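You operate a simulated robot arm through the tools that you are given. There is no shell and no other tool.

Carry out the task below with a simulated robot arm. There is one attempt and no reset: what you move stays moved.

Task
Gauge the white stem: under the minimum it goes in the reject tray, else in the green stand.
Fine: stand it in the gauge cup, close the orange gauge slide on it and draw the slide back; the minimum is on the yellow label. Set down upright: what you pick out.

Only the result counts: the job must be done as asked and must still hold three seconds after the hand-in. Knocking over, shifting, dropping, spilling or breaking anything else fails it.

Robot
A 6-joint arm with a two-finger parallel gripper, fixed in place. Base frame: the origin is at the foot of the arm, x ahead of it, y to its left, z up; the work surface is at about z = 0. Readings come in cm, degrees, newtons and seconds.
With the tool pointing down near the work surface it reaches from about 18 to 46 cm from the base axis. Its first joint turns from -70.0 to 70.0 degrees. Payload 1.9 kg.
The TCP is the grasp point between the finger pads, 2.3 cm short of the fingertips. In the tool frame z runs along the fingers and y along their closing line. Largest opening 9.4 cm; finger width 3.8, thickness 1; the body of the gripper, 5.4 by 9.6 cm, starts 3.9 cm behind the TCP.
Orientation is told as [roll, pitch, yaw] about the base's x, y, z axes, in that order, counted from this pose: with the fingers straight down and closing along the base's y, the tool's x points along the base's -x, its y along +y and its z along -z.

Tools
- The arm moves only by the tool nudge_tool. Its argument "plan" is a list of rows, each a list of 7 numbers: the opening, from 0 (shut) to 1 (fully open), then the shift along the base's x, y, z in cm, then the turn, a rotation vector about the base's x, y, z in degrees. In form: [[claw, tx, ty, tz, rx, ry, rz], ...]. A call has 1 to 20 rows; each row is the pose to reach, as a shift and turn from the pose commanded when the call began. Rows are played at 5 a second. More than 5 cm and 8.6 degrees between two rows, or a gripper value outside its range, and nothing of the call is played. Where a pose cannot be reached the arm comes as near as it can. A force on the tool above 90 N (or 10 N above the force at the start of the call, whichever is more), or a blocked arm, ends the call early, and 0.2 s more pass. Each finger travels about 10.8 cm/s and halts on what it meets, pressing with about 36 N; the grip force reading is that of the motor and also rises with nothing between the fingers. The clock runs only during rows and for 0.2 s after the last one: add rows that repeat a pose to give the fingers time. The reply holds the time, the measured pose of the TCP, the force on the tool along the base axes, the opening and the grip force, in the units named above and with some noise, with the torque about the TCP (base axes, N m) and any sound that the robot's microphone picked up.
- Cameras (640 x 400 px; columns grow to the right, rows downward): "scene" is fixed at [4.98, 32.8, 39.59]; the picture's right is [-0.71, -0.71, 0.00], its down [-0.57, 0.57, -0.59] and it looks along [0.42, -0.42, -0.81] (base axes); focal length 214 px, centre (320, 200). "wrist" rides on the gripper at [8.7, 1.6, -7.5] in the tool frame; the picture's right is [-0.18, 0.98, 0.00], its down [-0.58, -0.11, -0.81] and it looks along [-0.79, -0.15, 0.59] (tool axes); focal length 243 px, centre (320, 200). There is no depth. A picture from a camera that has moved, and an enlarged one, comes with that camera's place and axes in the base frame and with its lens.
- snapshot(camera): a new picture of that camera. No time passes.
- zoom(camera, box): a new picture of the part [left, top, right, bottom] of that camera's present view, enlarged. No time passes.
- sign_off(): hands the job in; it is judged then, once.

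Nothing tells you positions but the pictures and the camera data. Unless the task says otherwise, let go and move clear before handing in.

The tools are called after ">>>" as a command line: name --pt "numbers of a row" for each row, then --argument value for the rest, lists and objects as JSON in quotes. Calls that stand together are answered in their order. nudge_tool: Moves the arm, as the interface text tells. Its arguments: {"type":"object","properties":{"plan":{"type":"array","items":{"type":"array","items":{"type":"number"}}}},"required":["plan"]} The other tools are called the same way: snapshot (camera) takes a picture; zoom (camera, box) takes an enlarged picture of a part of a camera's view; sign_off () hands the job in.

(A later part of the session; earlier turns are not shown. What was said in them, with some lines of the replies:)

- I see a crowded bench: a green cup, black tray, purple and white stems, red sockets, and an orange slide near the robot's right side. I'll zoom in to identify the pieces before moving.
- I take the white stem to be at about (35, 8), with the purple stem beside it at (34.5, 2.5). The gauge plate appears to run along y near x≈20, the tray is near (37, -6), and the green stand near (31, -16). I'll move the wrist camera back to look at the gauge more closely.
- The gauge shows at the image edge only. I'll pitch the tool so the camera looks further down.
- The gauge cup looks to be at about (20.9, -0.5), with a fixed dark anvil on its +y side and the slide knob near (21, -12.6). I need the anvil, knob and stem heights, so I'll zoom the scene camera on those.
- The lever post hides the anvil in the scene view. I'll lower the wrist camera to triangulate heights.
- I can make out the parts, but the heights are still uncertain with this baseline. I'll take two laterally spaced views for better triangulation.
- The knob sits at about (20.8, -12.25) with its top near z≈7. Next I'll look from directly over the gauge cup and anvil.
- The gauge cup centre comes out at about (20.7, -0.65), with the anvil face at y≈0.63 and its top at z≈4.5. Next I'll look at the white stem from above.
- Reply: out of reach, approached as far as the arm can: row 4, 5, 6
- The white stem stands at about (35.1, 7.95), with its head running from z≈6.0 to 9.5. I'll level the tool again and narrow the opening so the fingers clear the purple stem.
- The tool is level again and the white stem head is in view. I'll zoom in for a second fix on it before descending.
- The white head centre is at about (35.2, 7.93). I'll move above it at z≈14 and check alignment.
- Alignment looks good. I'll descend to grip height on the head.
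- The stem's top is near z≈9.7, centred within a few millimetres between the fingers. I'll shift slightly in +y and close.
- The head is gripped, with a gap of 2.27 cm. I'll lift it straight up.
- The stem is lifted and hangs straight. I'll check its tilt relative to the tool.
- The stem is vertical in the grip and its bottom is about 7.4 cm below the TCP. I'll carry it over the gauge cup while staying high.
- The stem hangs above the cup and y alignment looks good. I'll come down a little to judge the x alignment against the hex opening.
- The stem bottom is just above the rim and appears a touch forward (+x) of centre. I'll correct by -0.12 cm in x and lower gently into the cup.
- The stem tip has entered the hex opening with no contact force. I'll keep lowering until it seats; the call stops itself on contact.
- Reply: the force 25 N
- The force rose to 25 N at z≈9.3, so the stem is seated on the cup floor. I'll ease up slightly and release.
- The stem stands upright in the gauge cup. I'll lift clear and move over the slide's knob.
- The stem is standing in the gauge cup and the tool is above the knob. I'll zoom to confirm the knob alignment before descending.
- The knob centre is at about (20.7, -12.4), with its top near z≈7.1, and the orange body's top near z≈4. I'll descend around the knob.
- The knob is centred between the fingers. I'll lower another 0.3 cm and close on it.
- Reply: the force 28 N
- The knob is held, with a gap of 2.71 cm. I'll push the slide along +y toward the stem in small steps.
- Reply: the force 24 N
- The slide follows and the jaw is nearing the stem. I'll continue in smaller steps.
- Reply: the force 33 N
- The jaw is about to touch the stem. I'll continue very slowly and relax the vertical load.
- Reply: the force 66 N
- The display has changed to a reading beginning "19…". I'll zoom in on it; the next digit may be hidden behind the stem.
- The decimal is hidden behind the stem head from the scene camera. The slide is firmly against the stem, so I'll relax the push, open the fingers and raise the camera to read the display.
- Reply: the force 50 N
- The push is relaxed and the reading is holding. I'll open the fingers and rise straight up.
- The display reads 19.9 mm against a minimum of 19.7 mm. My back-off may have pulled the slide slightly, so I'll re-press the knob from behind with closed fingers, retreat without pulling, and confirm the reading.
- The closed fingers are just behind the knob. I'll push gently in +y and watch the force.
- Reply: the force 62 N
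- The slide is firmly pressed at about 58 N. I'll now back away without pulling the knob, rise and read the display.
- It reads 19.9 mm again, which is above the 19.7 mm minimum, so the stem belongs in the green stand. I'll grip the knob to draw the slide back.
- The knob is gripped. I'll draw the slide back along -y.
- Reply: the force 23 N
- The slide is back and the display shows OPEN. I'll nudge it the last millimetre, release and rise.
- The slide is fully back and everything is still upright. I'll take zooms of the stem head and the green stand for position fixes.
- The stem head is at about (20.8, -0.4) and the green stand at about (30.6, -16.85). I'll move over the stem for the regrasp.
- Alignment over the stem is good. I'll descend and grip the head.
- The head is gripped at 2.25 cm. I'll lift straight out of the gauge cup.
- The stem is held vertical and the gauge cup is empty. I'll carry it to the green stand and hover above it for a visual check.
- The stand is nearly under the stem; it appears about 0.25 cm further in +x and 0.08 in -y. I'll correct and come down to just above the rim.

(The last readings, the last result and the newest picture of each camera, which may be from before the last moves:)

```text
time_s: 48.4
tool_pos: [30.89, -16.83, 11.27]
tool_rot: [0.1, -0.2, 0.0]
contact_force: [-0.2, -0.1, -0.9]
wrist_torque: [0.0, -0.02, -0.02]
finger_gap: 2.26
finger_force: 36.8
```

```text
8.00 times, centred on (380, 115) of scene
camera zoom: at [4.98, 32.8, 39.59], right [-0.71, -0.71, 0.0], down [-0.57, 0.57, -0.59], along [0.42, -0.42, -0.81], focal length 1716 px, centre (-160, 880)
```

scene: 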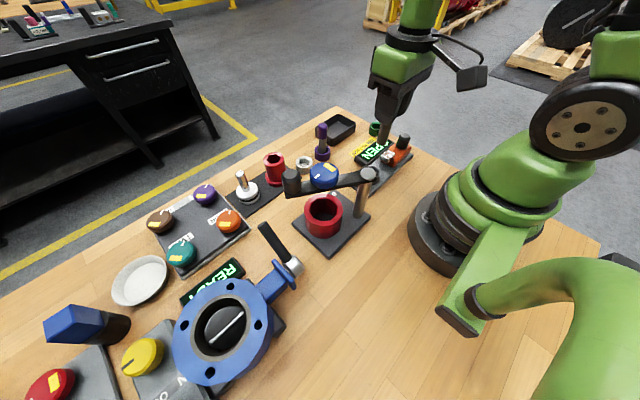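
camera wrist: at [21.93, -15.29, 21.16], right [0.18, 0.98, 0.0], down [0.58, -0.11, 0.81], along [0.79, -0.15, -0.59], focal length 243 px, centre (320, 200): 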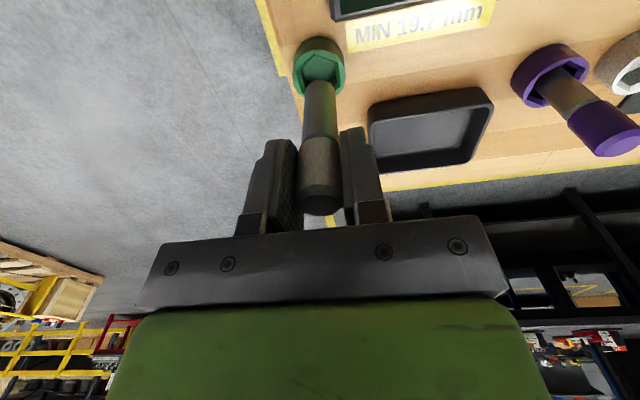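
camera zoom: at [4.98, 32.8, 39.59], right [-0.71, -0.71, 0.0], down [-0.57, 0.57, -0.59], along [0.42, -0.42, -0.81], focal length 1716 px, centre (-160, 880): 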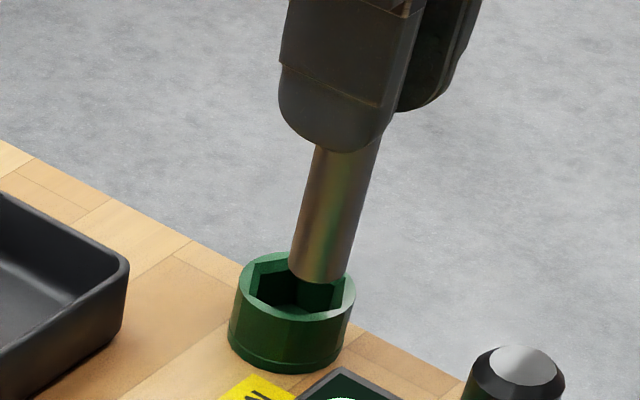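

The y alignment is centred. The rim geometry (about z=2.35) suggests another +0.15 cm in x, so I'll apply that and lower so the tip enters.

>>> nudge_tool --pt "0 0.15 0 0 0 0 0" --pt "0 0.15 0 -0.5 0 0 0" --pt "0 0.15 0 -1.0 0 0 0" --pt "0 0.15 0 -1.3 0 0 0" --pt "0 0.15 0 -1.3 0 0 0"

>>> zoom --camera "wrist" --box '[250, 10, 390, 115]'

>>> zoom --camera "scene" --box '[350, 90, 410, 140]'

```text
time_s: 49.6
tool_pos: [30.91, -16.9, 9.8]
tool_rot: [0.0, -0.1, -0.2]
contact_force: [0.5, -0.2, -1.4]
wrist_torque: [-0.02, -0.02, -0.03]
finger_gap: 2.27
finger_force: 35.4
```

```text
3.81 times, centred on (320, 62) of wrist
camera zoom: at [22.26, -15.4, 17.24], right [0.18, 0.98, 0.0], down [0.58, -0.11, 0.81], along [0.79, -0.15, -0.59], focal length 924 px, centre (320, 724)
```

zoom: 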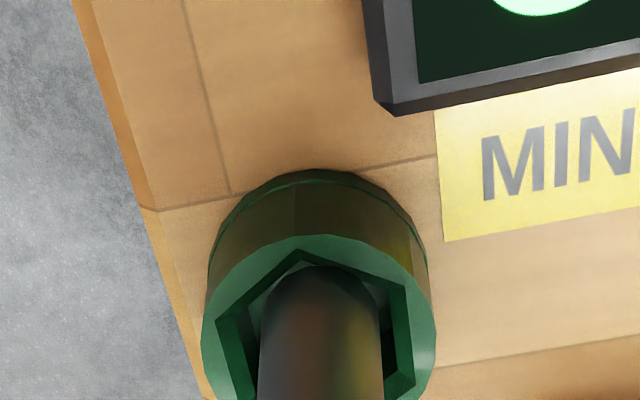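

```text
8.00 times, centred on (380, 115) of scene
camera zoom: at [4.98, 32.8, 39.59], right [-0.71, -0.71, 0.0], down [-0.57, 0.57, -0.59], along [0.42, -0.42, -0.81], focal length 1716 px, centre (-160, 880)
```

zoom: 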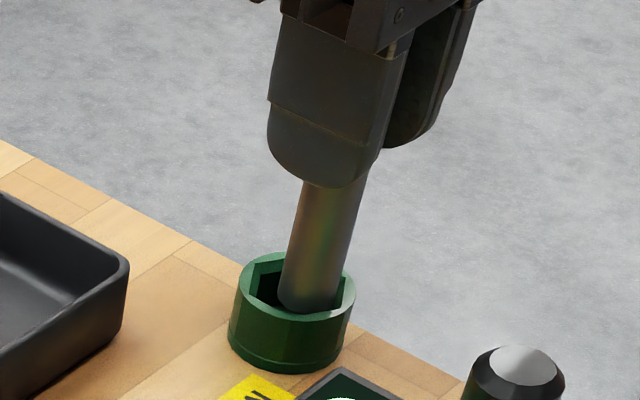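

>>> zoom --camera "scene" --box '[372, 110, 402, 140]'

>>> zoom --camera "wrist" --box '[285, 60, 355, 130]'

```text
13.33 times, centred on (387, 125) of scene
camera zoom: at [4.98, 32.8, 39.59], right [-0.71, -0.71, 0.0], down [-0.57, 0.57, -0.59], along [0.42, -0.42, -0.81], focal length 2860 px, centre (-573, 1200)
```

zoom: 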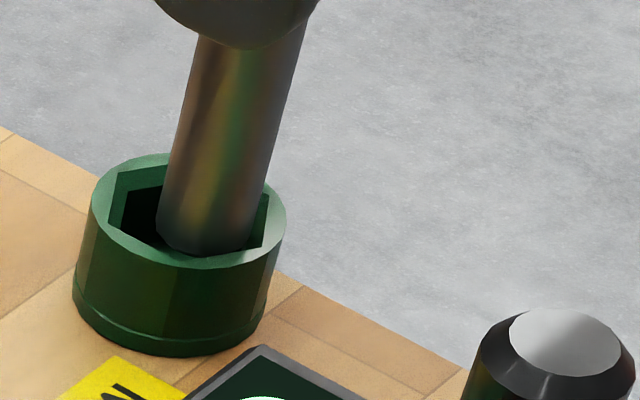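

```text
5.71 times, centred on (320, 95) of wrist
camera zoom: at [22.26, -15.4, 17.24], right [0.18, 0.98, 0.0], down [0.58, -0.11, 0.81], along [0.79, -0.15, -0.59], focal length 1386 px, centre (320, 800)
```

zoom: 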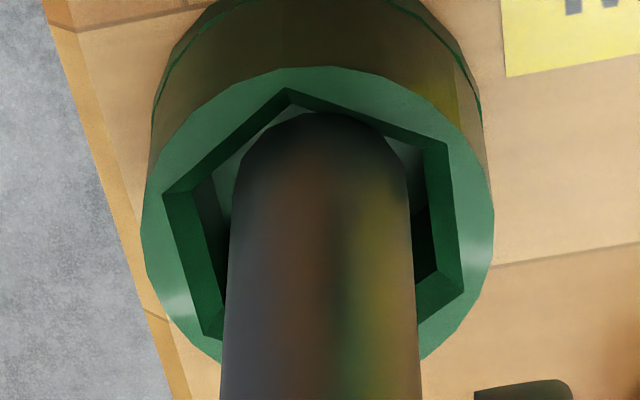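

The close-ups suggest the stem is still about 0.3 cm towards -x of the hole centre. I'll raise slightly, shift +0.3 in x and re-check.

>>> nudge_tool --pt "0 0 0 0.3 0 0 0" --pt "0 0.3 0 0.3 0 0 0" --pt "0 0.3 0 0.1 0 0 0" --pt "0 0.3 0 0.1 0 0 0"

>>> zoom --camera "scene" --box '[372, 110, 402, 140]'

>>> zoom --camera "wrist" --box '[285, 60, 355, 130]'

```text
time_s: 50.6
tool_pos: [31.22, -16.89, 9.99]
tool_rot: [0.1, -0.1, 0.0]
contact_force: [0.5, -0.5, -1.9]
wrist_torque: [0.0, 0.0, -0.02]
finger_gap: 2.26
finger_force: 36.5
```

```text
13.33 times, centred on (387, 125) of scene
camera zoom: at [4.98, 32.8, 39.59], right [-0.71, -0.71, 0.0], down [-0.57, 0.57, -0.59], along [0.42, -0.42, -0.81], focal length 2860 px, centre (-573, 1200)
```

zoom: 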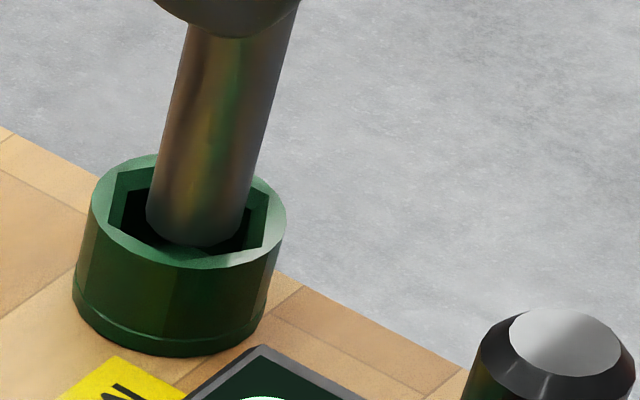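

```text
5.71 times, centred on (320, 95) of wrist
camera zoom: at [22.56, -15.4, 17.35], right [0.18, 0.98, 0.0], down [0.58, -0.11, 0.81], along [0.79, -0.15, -0.59], focal length 1386 px, centre (320, 800)
```

zoom: 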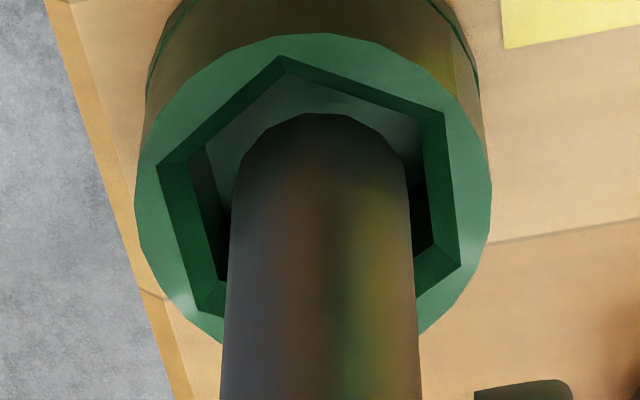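

The stem tip now sits well inside the hex outline in both views. I'll apply a tiny correction and lower in small increments while watching force.

>>> nudge_tool --pt "0 0.08 -0.04 0 0 0 0" --pt "0 0.08 -0.04 -0.2 0 0 0" --pt "0 0.08 -0.04 -0.4 0 0 0" --pt "0 0.08 -0.04 -0.5 0 0 0" --pt "0 0.08 -0.04 -0.5 0 0 0"

>>> zoom --camera "scene" --box '[372, 110, 402, 140]'

>>> zoom --camera "wrist" --box '[285, 50, 355, 120]'

```text
time_s: 51.8
tool_pos: [31.26, -16.89, 9.48]
tool_rot: [0.1, -0.1, 0.1]
contact_force: [-0.6, 0.0, -1.2]
wrist_torque: [0.0, 0.0, -0.03]
finger_gap: 2.24
finger_force: 36.0
```

```text
13.33 times, centred on (387, 125) of scene
camera zoom: at [4.98, 32.8, 39.59], right [-0.71, -0.71, 0.0], down [-0.57, 0.57, -0.59], along [0.42, -0.42, -0.81], focal length 2860 px, centre (-573, 1200)
```

zoom: 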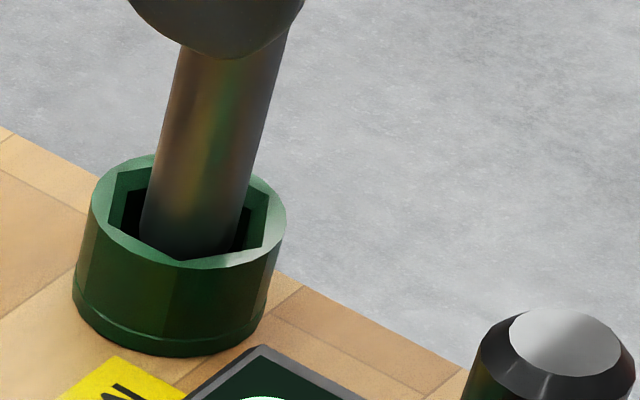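

```text
5.71 times, centred on (320, 85) of wrist
camera zoom: at [22.62, -15.42, 16.85], right [0.18, 0.98, 0.0], down [0.58, -0.11, 0.81], along [0.79, -0.15, -0.59], focal length 1386 px, centre (320, 857)
```

zoom: 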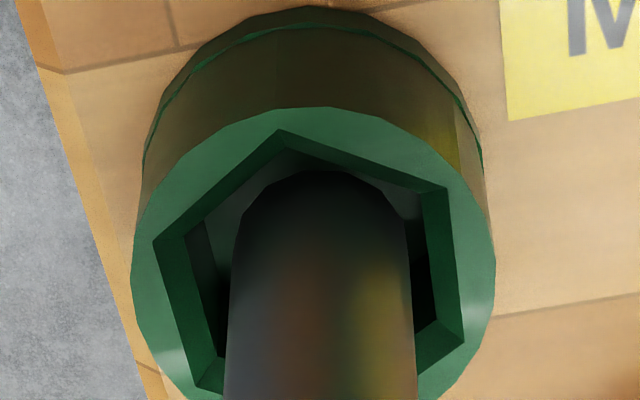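

The front rim now hides the stem bottom, so it's inside the stand with no contact force. I'll keep lowering until it seats.

>>> nudge_tool --pt "0 0 0 -0.2 0 0 0" --pt "0 0 0 -0.4 0 0 0" --pt "0 0 0 -0.55 0 0 0" --pt "0 0 0 -0.7 0 0 0" --pt "0 0 0 -0.7 0 0 0"

>>> zoom --camera "scene" --box '[362, 90, 412, 140]'

```text
time_s: 53.0
tool_pos: [31.32, -16.94, 8.89]
tool_rot: [0.0, -0.1, 0.1]
contact_force: [-0.2, 0.2, -1.7]
wrist_torque: [-0.02, -0.01, -0.02]
finger_gap: 2.25
finger_force: 36.4
```

```text
8.00 times, centred on (387, 115) of scene
camera zoom: at [4.98, 32.8, 39.59], right [-0.71, -0.71, 0.0], down [-0.57, 0.57, -0.59], along [0.42, -0.42, -0.81], focal length 1716 px, centre (-216, 880)
```

zoom: 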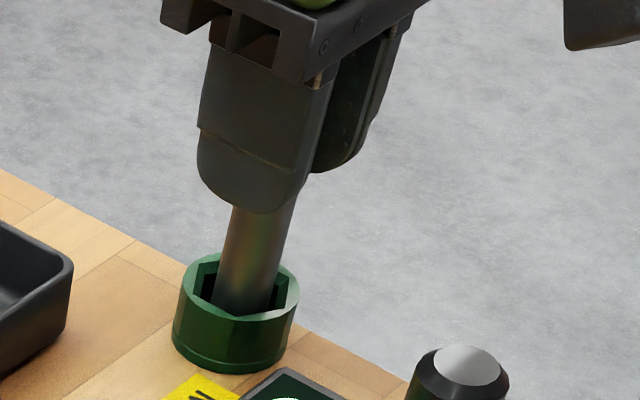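

>>> nudge_tool --pt "0 0 0 -0.1 0 0 0" --pt "0 0 0 -0.2 0 0 0" --pt "0 0 0 -0.25 0 0 0"

```text
time_s: 53.8
tool_pos: [31.32, -16.88, 8.53]
tool_rot: [0.1, -0.1, 0.0]
contact_force: [0.0, -0.2, -0.9]
wrist_torque: [0.02, 0.01, -0.04]
finger_gap: 2.25
finger_force: 35.9
```

>>> nudge_tool --pt "0 0 0 -0.1 0 0 0" --pt "0 0 0 -0.2 0 0 0" --pt "0 0 0 -0.2 0 0 0"

>>> zoom --camera "wrist" --box '[250, 20, 390, 125]'

```text
time_s: 54.6
tool_pos: [31.38, -16.95, 8.51]
tool_rot: [0.0, -0.2, 0.0]
contact_force: [-7.4, 1.3, 20.8]
wrist_torque: [0.08, 0.51, -0.04]
finger_gap: 2.29
finger_force: 35.9
```

```text
3.81 times, centred on (320, 72) of wrist
camera zoom: at [22.63, -15.45, 15.75], right [0.19, 0.98, 0.0], down [0.58, -0.11, 0.81], along [0.79, -0.15, -0.59], focal length 924 px, centre (320, 686)
```

zoom: 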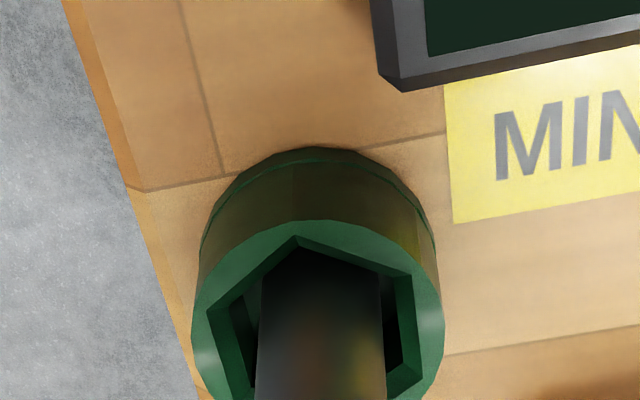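

The contact force is 21 N up at z≈8.45, so the stem is seated on the stand's floor. I'll ease up slightly and open the fingers.

>>> nudge_tool --pt "0 0 0 0.1 0 0 0" --pt "0 0 0 0.1 0 0 0" --pt "0.3 0 0 0.1 0 0 0" --pt "0.5 0 0 0.1 0 0 0" --pt "0.5 0 0 0.1 0 0 0"

>>> zoom --camera "wrist" --box '[220, 20, 420, 230]'

>>> zoom --camera "scene" --box '[352, 70, 422, 140]'

```text
time_s: 55.8
tool_pos: [31.3, -16.86, 8.46]
tool_rot: [0.1, 0.0, -0.2]
contact_force: [0.6, 0.2, 0.7]
wrist_torque: [0.04, -0.05, -0.01]
finger_gap: 4.72
finger_force: 0.0
```

```text
1.90 times, centred on (320, 125) of wrist
camera zoom: at [22.62, -15.45, 15.81], right [0.18, 0.98, 0.0], down [0.58, -0.11, 0.81], along [0.79, -0.15, -0.59], focal length 462 px, centre (320, 343)
```

zoom: 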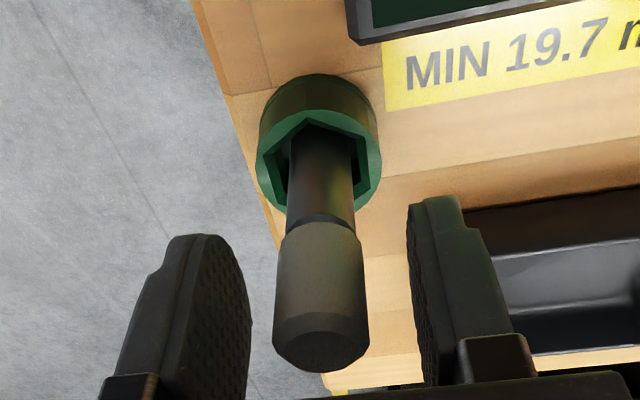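

```text
5.71 times, centred on (387, 105) of scene
camera zoom: at [4.98, 32.8, 39.59], right [-0.71, -0.71, 0.0], down [-0.57, 0.57, -0.59], along [0.42, -0.42, -0.81], focal length 1226 px, centre (-63, 743)
```

zoom: 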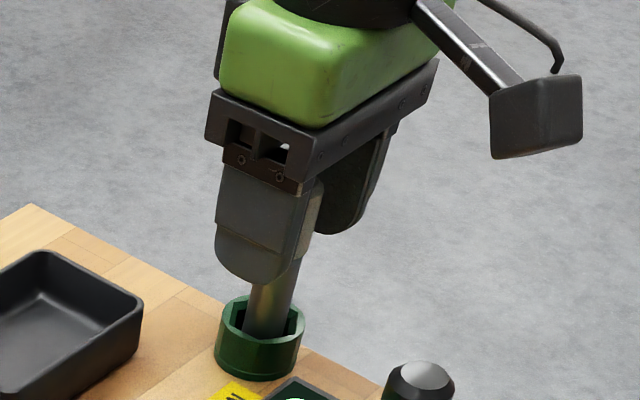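

The stem is released and stands upright in the green stand. I'll lift the gripper straight up clear of it and inspect the scene.

>>> nudge_tool --pt "0.5 0 0 1.5 0 0 0" --pt "0.5 0 0 4 0 0 0" --pt "0.5 0 0 8 0 0 0" --pt "0.5 -1 0 12 0 0 0" --pt "0.5 -4 3 13 0 0 0" --pt "0.5 -5 6 13 0 0 0" --pt "0.5 -5 6 13 0 0 0"

>>> snapshot --camera "wrist"

>>> snapshot --camera "scene"

>>> zoom --camera "scene" --box '[270, 80, 430, 190]'

```text
time_s: 57.4
tool_pos: [26.32, -10.98, 21.31]
tool_rot: [0.0, -0.2, 0.1]
contact_force: [0.2, -0.4, 0.0]
wrist_torque: [0.02, 0.01, -0.01]
finger_gap: 4.7
finger_force: 0.1
```

```text
taken
camera wrist: at [17.7, -9.46, 28.75], right [0.18, 0.98, 0.0], down [0.58, -0.11, 0.81], along [0.79, -0.15, -0.59], focal length 243 px, centre (320, 200)
```

wrist: 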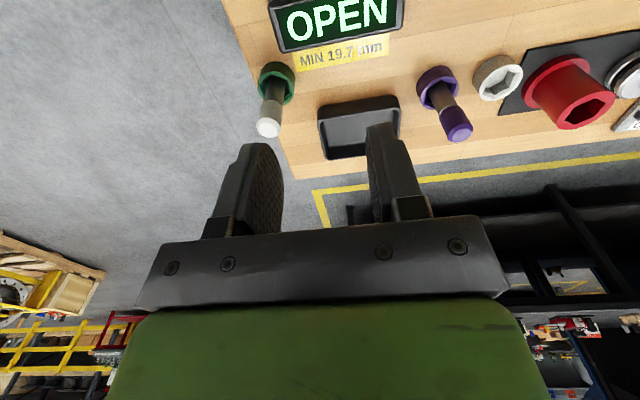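

```text
taken
```

scene: 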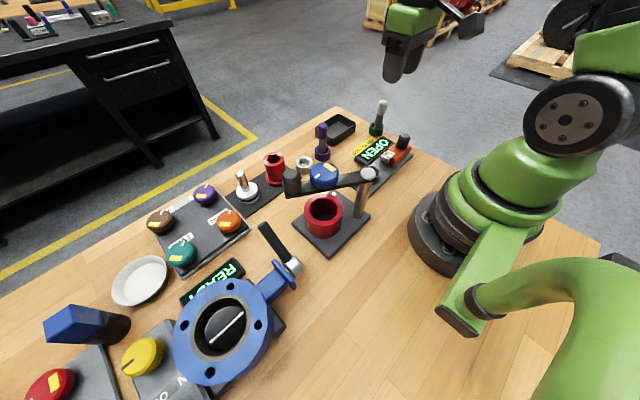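

```text
3.64 times, centred on (350, 135) of scene
camera zoom: at [4.98, 32.8, 39.59], right [-0.71, -0.71, 0.0], down [-0.57, 0.57, -0.59], along [0.42, -0.42, -0.81], focal length 780 px, centre (211, 436)
```

zoom: 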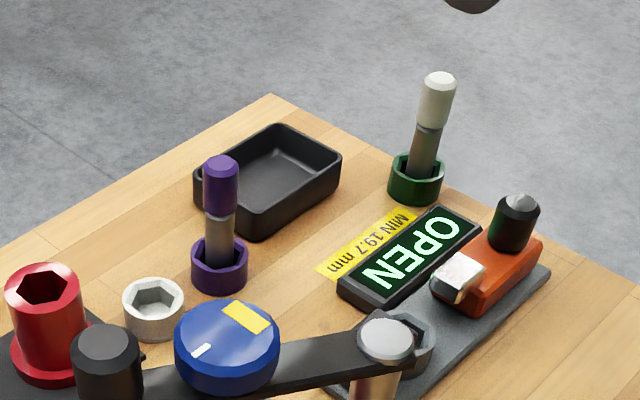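

The white stem stands upright in the green stand after gauging 19.9 mm against the 19.7 mm minimum. The slide is drawn back with the display on OPEN, nothing else looks disturbed, and the gripper is clear, so I'm handing in.

>>> sign_off

```text
The job is handed in.
```

The white stem measured 19.9 mm against the 19.7 mm minimum on the yellow label, so it passed and now stands upright in the green stand.

I closed the slide on the stem twice, and both readings were 19.9 mm. The slide is drawn back and the display shows OPEN. In the last pictures nothing else on the bench looked moved, and the gripper was clear before I handed in. The hand-in was accepted, but no verdict came back.
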